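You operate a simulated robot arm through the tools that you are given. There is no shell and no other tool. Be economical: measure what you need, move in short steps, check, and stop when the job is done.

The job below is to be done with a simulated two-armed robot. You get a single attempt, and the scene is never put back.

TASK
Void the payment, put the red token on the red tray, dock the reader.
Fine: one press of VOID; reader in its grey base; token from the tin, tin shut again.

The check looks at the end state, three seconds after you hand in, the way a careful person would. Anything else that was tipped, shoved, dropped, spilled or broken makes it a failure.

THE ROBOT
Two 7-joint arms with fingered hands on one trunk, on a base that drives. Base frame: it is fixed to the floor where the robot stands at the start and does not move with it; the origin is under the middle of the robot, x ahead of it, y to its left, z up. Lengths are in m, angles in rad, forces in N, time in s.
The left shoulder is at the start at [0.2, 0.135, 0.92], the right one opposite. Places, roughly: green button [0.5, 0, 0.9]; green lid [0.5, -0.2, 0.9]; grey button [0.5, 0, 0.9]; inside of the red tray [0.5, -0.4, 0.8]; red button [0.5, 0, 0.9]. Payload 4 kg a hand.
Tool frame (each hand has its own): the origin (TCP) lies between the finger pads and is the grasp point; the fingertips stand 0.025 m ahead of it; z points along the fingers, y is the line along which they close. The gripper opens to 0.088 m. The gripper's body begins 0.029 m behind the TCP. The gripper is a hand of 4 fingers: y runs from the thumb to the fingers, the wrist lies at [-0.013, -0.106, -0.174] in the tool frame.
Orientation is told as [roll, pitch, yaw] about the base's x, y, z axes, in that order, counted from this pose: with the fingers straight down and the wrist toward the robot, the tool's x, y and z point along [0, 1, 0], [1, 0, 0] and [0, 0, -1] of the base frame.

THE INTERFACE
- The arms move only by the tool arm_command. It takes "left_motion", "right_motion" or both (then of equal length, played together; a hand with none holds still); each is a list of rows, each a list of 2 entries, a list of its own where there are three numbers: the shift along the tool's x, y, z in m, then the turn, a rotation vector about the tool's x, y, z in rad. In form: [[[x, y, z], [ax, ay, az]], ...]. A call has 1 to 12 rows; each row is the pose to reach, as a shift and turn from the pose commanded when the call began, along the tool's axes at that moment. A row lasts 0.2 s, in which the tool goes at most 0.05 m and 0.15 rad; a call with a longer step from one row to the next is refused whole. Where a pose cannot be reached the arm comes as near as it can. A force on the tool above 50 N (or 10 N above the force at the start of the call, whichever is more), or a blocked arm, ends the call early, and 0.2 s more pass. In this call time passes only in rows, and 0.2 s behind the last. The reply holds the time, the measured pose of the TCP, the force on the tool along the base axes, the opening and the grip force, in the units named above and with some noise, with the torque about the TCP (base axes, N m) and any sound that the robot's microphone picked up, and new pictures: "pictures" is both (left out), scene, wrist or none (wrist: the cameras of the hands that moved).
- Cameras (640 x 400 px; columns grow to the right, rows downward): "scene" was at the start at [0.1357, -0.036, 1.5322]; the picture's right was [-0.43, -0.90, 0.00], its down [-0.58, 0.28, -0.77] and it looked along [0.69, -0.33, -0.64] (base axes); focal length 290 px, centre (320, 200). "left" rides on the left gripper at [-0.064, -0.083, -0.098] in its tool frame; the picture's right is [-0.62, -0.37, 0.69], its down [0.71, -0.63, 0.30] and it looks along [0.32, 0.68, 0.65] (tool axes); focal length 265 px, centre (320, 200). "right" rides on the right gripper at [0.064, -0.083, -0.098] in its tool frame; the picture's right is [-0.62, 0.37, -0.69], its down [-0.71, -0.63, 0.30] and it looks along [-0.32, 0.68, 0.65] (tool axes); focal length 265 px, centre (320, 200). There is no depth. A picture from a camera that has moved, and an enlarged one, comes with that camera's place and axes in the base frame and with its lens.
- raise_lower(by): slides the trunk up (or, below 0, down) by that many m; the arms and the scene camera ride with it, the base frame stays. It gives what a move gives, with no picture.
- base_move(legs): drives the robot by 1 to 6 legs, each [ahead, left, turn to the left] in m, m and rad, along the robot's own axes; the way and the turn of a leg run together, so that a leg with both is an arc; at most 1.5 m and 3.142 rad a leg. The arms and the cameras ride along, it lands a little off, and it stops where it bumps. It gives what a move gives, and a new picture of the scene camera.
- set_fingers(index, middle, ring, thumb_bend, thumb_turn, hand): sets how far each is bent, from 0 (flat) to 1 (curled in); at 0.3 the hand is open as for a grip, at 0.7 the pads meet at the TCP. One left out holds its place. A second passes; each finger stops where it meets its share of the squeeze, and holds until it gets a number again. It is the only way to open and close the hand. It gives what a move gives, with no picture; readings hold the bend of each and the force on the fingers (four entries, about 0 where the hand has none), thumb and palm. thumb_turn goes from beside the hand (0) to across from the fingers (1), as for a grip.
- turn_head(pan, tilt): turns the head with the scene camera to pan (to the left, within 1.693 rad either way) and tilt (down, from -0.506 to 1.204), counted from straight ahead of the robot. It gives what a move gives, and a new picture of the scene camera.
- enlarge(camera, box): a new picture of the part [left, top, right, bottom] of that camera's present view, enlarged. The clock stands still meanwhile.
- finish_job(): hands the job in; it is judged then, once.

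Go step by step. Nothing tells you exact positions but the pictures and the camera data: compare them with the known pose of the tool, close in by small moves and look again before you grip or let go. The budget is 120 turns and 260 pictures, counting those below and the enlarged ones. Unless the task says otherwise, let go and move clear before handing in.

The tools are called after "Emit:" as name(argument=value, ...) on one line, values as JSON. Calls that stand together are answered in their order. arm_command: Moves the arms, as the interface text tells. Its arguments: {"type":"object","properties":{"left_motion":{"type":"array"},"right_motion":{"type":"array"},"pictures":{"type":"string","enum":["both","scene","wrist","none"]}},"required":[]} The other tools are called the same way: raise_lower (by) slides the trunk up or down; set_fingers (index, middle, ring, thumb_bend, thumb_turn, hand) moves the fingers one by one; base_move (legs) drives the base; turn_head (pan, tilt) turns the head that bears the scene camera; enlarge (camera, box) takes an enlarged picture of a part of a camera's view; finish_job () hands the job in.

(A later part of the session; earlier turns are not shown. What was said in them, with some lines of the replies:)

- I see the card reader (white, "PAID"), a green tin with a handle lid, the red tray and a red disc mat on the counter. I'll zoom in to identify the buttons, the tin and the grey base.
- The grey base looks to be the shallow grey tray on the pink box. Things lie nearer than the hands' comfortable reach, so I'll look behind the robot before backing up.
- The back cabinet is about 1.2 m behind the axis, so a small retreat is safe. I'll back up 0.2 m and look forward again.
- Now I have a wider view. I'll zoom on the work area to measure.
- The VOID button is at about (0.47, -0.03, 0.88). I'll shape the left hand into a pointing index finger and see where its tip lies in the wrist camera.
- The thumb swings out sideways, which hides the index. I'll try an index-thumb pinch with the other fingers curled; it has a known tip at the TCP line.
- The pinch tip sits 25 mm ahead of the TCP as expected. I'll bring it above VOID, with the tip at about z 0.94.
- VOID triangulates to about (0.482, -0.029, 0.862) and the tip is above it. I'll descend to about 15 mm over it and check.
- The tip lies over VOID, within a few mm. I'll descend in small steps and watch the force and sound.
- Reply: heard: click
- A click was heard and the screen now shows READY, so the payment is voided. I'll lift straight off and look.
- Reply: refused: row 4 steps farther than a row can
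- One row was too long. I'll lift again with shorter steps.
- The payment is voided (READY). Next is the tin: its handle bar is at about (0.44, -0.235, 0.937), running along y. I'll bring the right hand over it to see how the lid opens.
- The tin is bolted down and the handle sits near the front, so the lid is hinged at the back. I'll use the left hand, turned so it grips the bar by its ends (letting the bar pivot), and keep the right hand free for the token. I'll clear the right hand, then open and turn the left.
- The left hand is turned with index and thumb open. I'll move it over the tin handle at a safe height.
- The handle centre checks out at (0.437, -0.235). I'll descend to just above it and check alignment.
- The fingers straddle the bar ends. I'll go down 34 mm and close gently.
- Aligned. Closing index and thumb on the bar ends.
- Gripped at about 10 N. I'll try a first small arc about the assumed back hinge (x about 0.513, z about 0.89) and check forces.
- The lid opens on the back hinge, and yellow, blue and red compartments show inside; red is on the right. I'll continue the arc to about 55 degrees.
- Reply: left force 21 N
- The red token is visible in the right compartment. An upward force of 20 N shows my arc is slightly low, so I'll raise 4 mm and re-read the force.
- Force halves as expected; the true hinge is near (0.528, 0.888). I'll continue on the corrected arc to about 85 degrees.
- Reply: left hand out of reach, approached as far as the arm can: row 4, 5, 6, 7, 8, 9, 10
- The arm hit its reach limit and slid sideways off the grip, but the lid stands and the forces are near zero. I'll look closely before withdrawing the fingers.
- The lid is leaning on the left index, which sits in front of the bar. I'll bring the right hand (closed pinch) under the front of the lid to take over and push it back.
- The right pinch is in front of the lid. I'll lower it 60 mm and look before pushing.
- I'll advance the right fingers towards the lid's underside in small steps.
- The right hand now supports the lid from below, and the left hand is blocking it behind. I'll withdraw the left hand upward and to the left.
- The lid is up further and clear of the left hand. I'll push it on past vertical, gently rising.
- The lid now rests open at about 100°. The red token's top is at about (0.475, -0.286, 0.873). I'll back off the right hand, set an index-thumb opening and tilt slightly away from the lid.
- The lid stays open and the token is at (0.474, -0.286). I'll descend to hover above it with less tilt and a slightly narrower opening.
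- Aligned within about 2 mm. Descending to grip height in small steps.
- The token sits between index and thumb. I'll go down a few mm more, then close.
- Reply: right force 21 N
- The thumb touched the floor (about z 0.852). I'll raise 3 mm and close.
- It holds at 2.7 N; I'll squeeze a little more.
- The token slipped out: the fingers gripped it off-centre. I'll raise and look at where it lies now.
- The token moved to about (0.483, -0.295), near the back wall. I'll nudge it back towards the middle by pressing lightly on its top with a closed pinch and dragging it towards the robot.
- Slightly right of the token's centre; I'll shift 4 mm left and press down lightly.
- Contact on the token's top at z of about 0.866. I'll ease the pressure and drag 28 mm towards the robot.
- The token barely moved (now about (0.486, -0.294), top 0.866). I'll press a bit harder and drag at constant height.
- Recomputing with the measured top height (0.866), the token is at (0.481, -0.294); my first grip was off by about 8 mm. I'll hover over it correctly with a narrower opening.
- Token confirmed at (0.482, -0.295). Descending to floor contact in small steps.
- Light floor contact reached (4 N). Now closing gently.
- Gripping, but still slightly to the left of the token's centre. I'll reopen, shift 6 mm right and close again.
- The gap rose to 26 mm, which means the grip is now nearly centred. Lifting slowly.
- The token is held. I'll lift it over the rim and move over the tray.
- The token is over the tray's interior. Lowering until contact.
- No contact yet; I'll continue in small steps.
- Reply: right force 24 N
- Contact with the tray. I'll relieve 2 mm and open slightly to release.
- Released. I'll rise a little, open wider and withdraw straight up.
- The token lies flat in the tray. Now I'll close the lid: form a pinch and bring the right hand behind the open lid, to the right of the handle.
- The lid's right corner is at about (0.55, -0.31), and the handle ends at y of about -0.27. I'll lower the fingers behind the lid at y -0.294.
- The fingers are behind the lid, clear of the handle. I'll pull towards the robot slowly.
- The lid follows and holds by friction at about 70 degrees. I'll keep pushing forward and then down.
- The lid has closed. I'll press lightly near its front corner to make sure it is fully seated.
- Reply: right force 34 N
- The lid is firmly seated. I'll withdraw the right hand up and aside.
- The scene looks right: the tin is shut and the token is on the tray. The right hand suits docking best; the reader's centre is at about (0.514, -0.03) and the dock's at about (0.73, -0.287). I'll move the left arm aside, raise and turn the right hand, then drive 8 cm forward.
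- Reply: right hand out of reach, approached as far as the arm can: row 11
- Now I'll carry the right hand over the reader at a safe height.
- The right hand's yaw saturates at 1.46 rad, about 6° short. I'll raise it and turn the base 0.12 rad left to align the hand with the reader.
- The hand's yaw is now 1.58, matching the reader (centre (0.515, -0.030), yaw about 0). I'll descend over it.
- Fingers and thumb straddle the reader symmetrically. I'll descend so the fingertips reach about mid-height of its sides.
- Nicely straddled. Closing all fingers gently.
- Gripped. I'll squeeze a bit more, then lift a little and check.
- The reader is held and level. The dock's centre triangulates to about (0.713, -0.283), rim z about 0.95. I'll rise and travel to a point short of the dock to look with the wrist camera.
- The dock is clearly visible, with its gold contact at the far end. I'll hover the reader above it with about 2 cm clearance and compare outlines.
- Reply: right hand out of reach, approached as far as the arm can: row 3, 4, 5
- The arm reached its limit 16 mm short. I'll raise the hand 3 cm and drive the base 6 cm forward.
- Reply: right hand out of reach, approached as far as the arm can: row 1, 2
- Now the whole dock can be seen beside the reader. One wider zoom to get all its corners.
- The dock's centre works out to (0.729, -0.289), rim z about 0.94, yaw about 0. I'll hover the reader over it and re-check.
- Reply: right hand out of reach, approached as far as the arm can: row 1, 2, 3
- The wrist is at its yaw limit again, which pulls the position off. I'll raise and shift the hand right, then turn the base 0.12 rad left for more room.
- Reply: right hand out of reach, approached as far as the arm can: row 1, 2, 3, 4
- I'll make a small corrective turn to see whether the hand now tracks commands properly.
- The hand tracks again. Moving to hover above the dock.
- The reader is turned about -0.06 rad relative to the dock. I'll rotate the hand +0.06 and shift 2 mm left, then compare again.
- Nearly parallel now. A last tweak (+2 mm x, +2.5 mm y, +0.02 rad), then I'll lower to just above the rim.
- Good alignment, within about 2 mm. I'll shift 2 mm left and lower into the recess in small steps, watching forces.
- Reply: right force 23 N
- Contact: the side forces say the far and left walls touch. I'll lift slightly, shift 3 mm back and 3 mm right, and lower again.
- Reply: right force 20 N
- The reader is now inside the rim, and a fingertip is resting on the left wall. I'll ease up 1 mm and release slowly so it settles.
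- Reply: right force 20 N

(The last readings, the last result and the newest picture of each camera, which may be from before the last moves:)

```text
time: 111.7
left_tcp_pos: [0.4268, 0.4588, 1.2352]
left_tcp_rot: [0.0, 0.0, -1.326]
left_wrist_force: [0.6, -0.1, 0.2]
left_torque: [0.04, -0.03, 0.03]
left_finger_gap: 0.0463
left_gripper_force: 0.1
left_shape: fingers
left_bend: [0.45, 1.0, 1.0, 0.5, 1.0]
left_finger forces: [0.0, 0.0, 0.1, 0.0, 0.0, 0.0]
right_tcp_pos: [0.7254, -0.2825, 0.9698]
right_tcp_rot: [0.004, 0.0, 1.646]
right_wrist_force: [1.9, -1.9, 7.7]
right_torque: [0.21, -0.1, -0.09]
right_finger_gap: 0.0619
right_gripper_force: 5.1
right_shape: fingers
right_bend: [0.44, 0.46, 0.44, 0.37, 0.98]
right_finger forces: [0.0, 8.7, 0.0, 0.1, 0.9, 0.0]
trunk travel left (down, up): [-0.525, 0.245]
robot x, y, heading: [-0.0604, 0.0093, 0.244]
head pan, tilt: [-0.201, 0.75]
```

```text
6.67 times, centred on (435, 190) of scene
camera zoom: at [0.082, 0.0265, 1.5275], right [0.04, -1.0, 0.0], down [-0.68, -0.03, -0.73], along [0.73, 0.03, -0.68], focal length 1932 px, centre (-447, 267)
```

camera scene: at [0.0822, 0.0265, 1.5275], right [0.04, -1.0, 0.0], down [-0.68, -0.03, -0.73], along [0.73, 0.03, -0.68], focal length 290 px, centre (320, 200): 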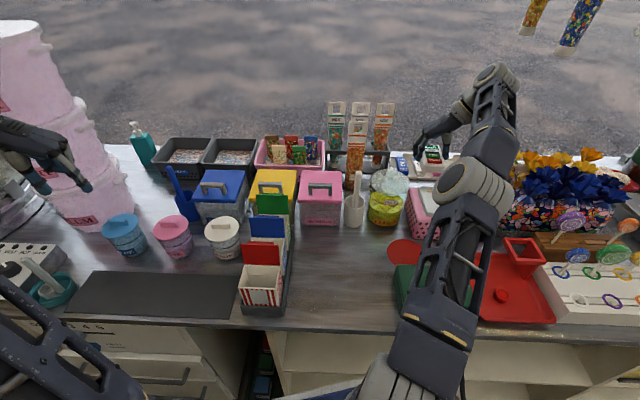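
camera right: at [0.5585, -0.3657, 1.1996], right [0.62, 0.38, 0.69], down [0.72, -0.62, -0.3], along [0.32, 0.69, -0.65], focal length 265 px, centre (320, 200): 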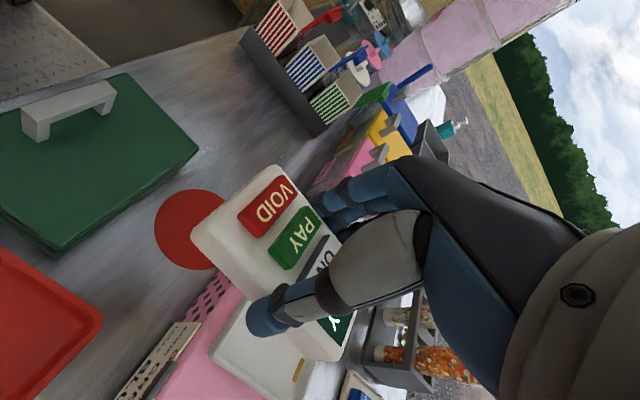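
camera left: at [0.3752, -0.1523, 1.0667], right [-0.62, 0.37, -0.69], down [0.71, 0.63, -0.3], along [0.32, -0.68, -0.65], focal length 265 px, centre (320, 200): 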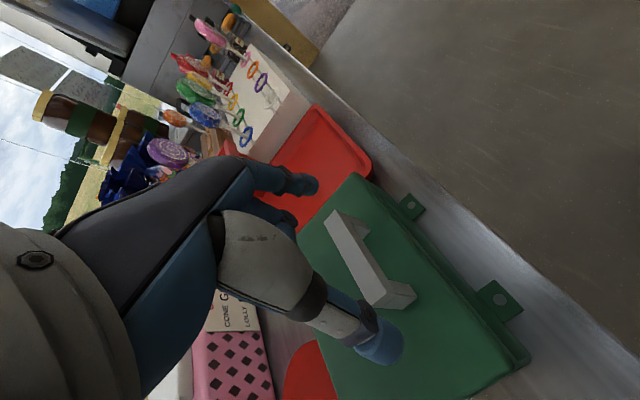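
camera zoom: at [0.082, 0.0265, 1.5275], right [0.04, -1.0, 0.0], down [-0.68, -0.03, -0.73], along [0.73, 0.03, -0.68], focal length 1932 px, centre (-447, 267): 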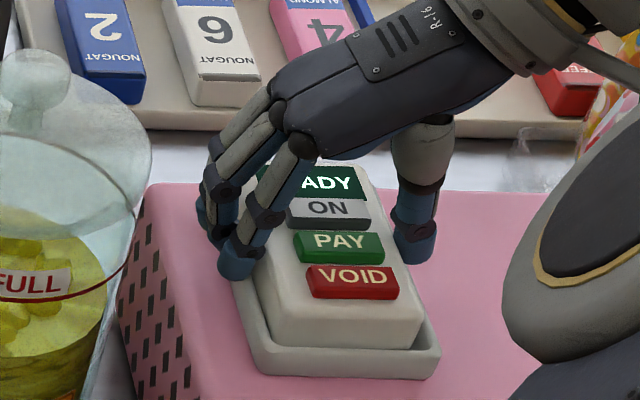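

Released. I'll lift slightly, open fully and withdraw straight up.

Emit:
arm_command(right_motion=[[[0, 0, -0.004], [0, 0, 0]]], pictures="none")

Emit:
set_fingers(hand="right", index=0.33, middle=0.33, ring=0.33, thumb_bend=0.3)

Emit:
arm_command(right_motion=[[[0, 0, -0.01], [0, 0, 0]], [[0, 0, -0.03], [0, 0, 0]], [[0, 0, -0.07], [0, 0, 0]], [[0, 0, -0.11], [0, 0, 0]]], pictures="none")

Emit:
enlarge(camera="right", box=[100, 150, 400, 400])

Emit:
enlarge(camera="scene", box=[400, 160, 470, 220])

```text
time: 112.1
left_tcp_pos: [0.4273, 0.4579, 1.2349]
left_tcp_rot: [0.001, 0.0, -1.326]
left_wrist_force: [0.3, 0.4, 0.3]
left_torque: [0.01, 0.02, 0.01]
left_finger_gap: 0.0461
left_gripper_force: 0.1
left_shape: fingers
left_bend: [0.45, 1.0, 1.0, 0.5, 1.0]
left_finger forces: [0.1, 0.1, 0.0, 0.1, 0.0, 0.0]
right_tcp_pos: [0.7267, -0.2819, 0.9729]
right_tcp_rot: [0.002, 0.0, 1.644]
right_wrist_force: [0.6, -0.2, -0.2]
right_torque: [0.02, 0.01, 0.0]
right_finger_gap: 0.0617
right_gripper_force: 0.0
right_shape: fingers
right_bend: [0.44, 0.44, 0.44, 0.37, 0.99]
right_finger forces: [0.0, 0.0, 0.0, 0.0, 0.1, 0.0]
trunk travel left (down, up): [-0.525, 0.245]
robot x, y, heading: [-0.0602, 0.0067, 0.241]
head pan, tilt: [-0.201, 0.75]
```

```text
time: 113.1
left_tcp_pos: [0.428, 0.4591, 1.2349]
left_tcp_rot: [-0.002, -0.001, -1.326]
left_wrist_force: [0.2, -0.6, 0.1]
left_torque: [0.0, 0.0, 0.02]
left_finger_gap: 0.0461
left_gripper_force: 0.0
left_shape: fingers
left_bend: [0.45, 1.0, 1.0, 0.5, 1.0]
left_finger forces: [0.1, 0.0, 0.0, 0.0, 0.0, 0.0]
right_tcp_pos: [0.7265, -0.2827, 0.9739]
right_tcp_rot: [0.001, 0.001, 1.647]
right_wrist_force: [-0.9, 0.0, -0.8]
right_torque: [-0.03, 0.01, 0.0]
right_finger_gap: 0.0813
right_gripper_force: 0.0
right_shape: fingers
right_bend: [0.33, 0.33, 0.33, 0.3, 0.98]
right_finger forces: [0.0, 0.0, 0.0, 0.0, 0.1, 0.1]
trunk travel left (down, up): [-0.525, 0.245]
robot x, y, heading: [-0.0557, 0.0071, 0.247]
head pan, tilt: [-0.201, 0.75]
```

```text
time: 114.1
left_tcp_pos: [0.427, 0.459, 1.2355]
left_tcp_rot: [0.0, 0.0, -1.329]
left_wrist_force: [0.5, -0.1, -0.4]
left_torque: [0.02, 0.02, 0.0]
left_finger_gap: 0.0462
left_gripper_force: 0.2
left_shape: fingers
left_bend: [0.45, 1.0, 1.0, 0.5, 1.0]
left_finger forces: [0.0, 0.1, 0.0, 0.0, 0.0, 0.0]
right_tcp_pos: [0.7266, -0.2831, 1.0826]
right_tcp_rot: [0.002, 0.0, 1.645]
right_wrist_force: [0.6, 0.8, 0.8]
right_torque: [-0.02, -0.01, -0.02]
right_finger_gap: 0.0815
right_gripper_force: 0.0
right_shape: fingers
right_bend: [0.33, 0.33, 0.33, 0.3, 0.98]
right_finger forces: [0.0, 0.0, 0.0, 0.1, 0.0, 0.0]
trunk travel left (down, up): [-0.525, 0.245]
robot x, y, heading: [-0.0576, 0.0114, 0.239]
head pan, tilt: [-0.201, 0.75]
```

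```text
1.60 times, centred on (250, 275) of right
camera zoom: at [0.6695, -0.3707, 1.1814], right [0.59, 0.41, 0.69], down [0.76, -0.57, -0.31], along [0.27, 0.71, -0.65], focal length 425 px, centre (432, 80)
```

zoom: 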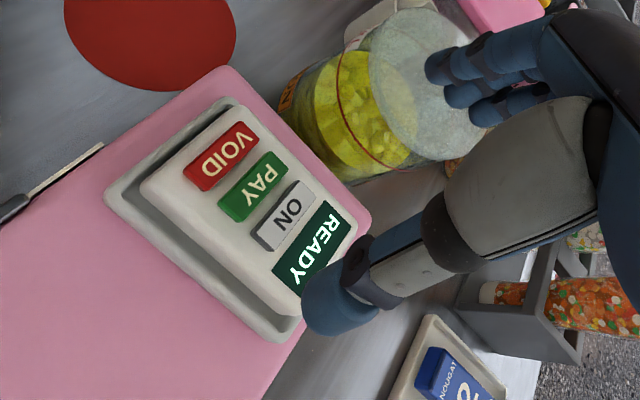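

```text
6.67 times, centred on (435, 190) of scene
camera zoom: at [0.0821, 0.0264, 1.5275], right [0.04, -1.0, 0.0], down [-0.68, -0.03, -0.73], along [0.73, 0.03, -0.68], focal length 1932 px, centre (-447, 267)
```

zoom: 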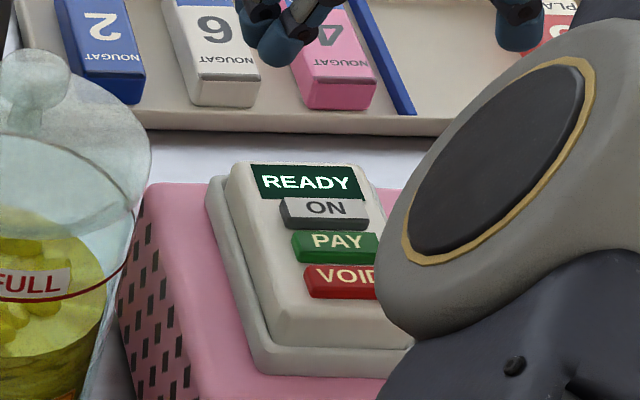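

The reader lies inside the dock outline. I'll move the right arm clear to view it unobstructed.

Emit:
arm_command(right_motion=[[[0.01, -0.01, -0.03], [0, 0, 0]], [[0.03, -0.03, -0.06], [0, 0, 0]], [[0.055, -0.06, -0.08], [0, 0, 0]], [[0.08, -0.09, -0.09], [0, 0, 0]], [[0.105, -0.12, -0.1], [0, 0, 0.05]], [[0.13, -0.15, -0.1], [0, 0, 0.1]], [[0.155, -0.18, -0.1], [0, 0, 0.2]], [[0.18, -0.21, -0.1], [0, 0, 0.3]], [[0.205, -0.24, -0.1], [0, 0, 0.4]]], pictures="scene")

Emit:
enlarge(camera="scene", box=[390, 160, 470, 230])

```text
time: 116.1
left_tcp_pos: [0.4285, 0.4592, 1.2352]
left_tcp_rot: [0.001, -0.001, -1.327]
left_wrist_force: [1.2, -0.3, -0.1]
left_torque: [-0.01, 0.01, 0.0]
left_finger_gap: 0.0461
left_gripper_force: 0.1
left_shape: fingers
left_bend: [0.45, 1.0, 1.0, 0.5, 1.0]
left_finger forces: [0.0, 0.1, 0.1, 0.1, 0.1, 0.0]
right_tcp_pos: [0.5531, -0.4748, 1.1581]
right_tcp_rot: [0.002, 0.002, 1.29]
right_wrist_force: [-0.3, -0.4, -0.5]
right_torque: [-0.01, 0.02, 0.03]
right_finger_gap: 0.0816
right_gripper_force: 0.0
right_shape: fingers
right_bend: [0.33, 0.33, 0.33, 0.3, 0.98]
right_finger forces: [0.1, 0.0, 0.0, 0.0, 0.0, 0.0]
right hand out of reach, approached as far as the arm can: row 1, 2, 3, 4, 5, 6, 7, 8, 9
trunk travel left (down, up): [-0.525, 0.245]
robot x, y, heading: [-0.0545, 0.01, 0.243]
head pan, tilt: [-0.201, 0.75]
camera scene: at [0.0825, 0.0265, 1.5274], right [0.04, -1.0, 0.0], down [-0.68, -0.03, -0.73], along [0.73, 0.03, -0.68], focal length 290 px, centre (320, 200)
```

scene: 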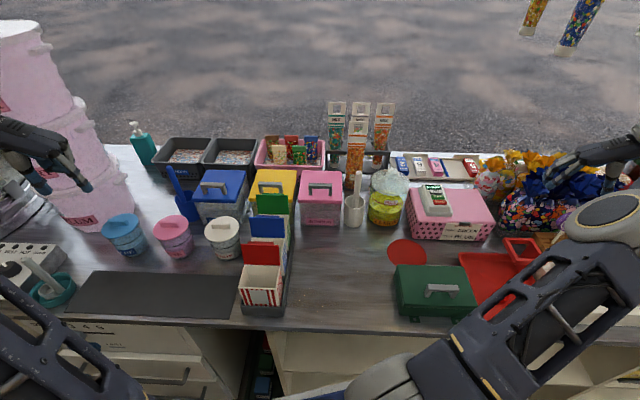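

```text
5.71 times, centred on (430, 195) of scene
camera zoom: at [0.0825, 0.0265, 1.5274], right [0.04, -1.0, 0.0], down [-0.68, -0.03, -0.73], along [0.73, 0.03, -0.68], focal length 1656 px, centre (-309, 229)
```

zoom: 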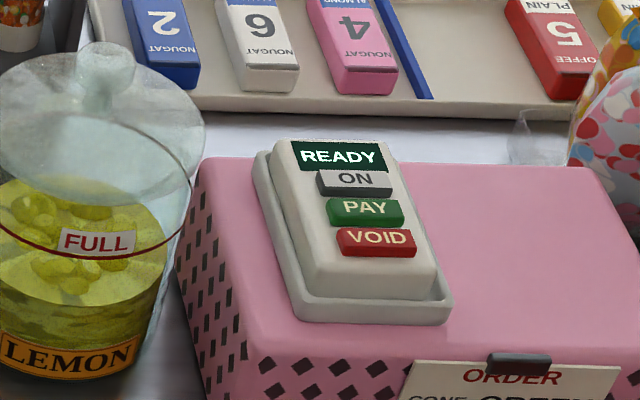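

The reader appears seated flat inside the dock. One closer zoom to verify before finishing.

Emit:
enlarge(camera="scene", box=[415, 175, 455, 215])

Emit:
enlarge(camera="right", box=[0, 0, 640, 400])

Emit:
enlarge(camera="scene", box=[380, 220, 540, 330])

```text
10.00 times, centred on (435, 195) of scene
camera zoom: at [0.0825, 0.0265, 1.5274], right [0.04, -1.0, 0.0], down [-0.68, -0.03, -0.73], along [0.73, 0.03, -0.68], focal length 2899 px, centre (-830, 250)
```

zoom: 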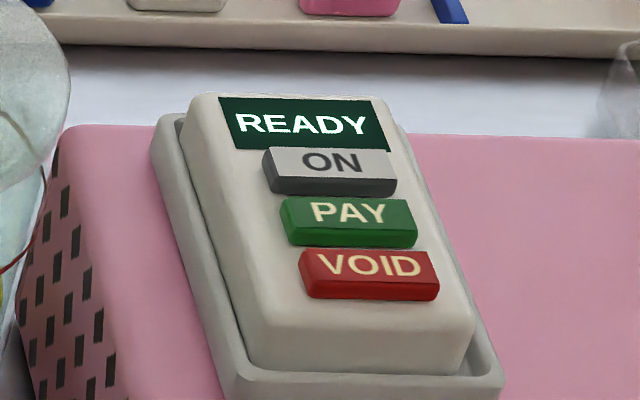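

```text
1.00 times, centred on (320, 200) of right (not enlarged: the box is as wide or as high as the picture)
camera zoom: at [0.4685, -0.5367, 1.2566], right [0.7, 0.18, 0.69], down [0.51, -0.8, -0.3], along [0.5, 0.57, -0.65], focal length 265 px, centre (320, 200)
```

zoom: 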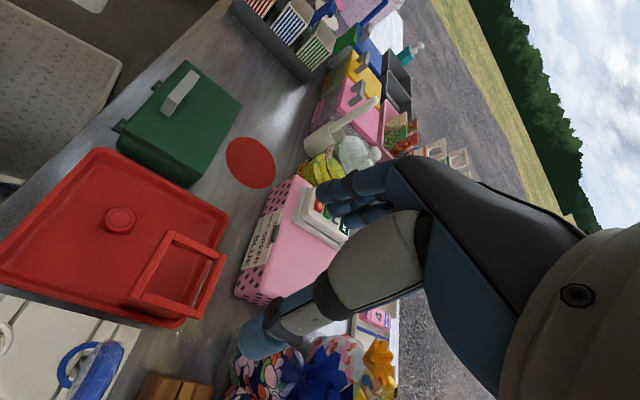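

```text
3.64 times, centred on (460, 275) of scene
camera zoom: at [0.0825, 0.0265, 1.5274], right [0.04, -1.0, 0.0], down [-0.68, -0.03, -0.73], along [0.73, 0.03, -0.68], focal length 1054 px, centre (-189, -73)
```

zoom: 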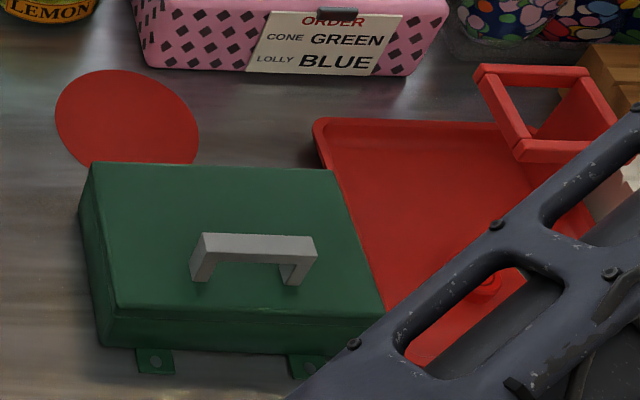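

Everything checks out: the screen shows READY after one VOID press, the reader sits level inside the grey base, the tin is shut, the red token is on the red tray, and both hands are empty and clear.

Emit:
finish_job()

```text
The job is handed in.
```

I handed the job in with the payment voided, the red token on the red tray and the card reader in its grey base.

- **Void:** one press of VOID. I heard the click, and the screen changed from PAID to READY.
- **Token:** taken from the tin and lying flat on the tray. My first grip slipped, so it shifted inside its compartment before I lifted it.
- **Tin:** the lid is closed, and I pressed it down to make sure.
- **Reader:** my measurements from the pictures put it flat inside the base, within a few millimetres. I heard no click when I set it down, so I can't confirm any electrical contact.

Both hands are empty and clear, and I saw nothing else tipped or moved.
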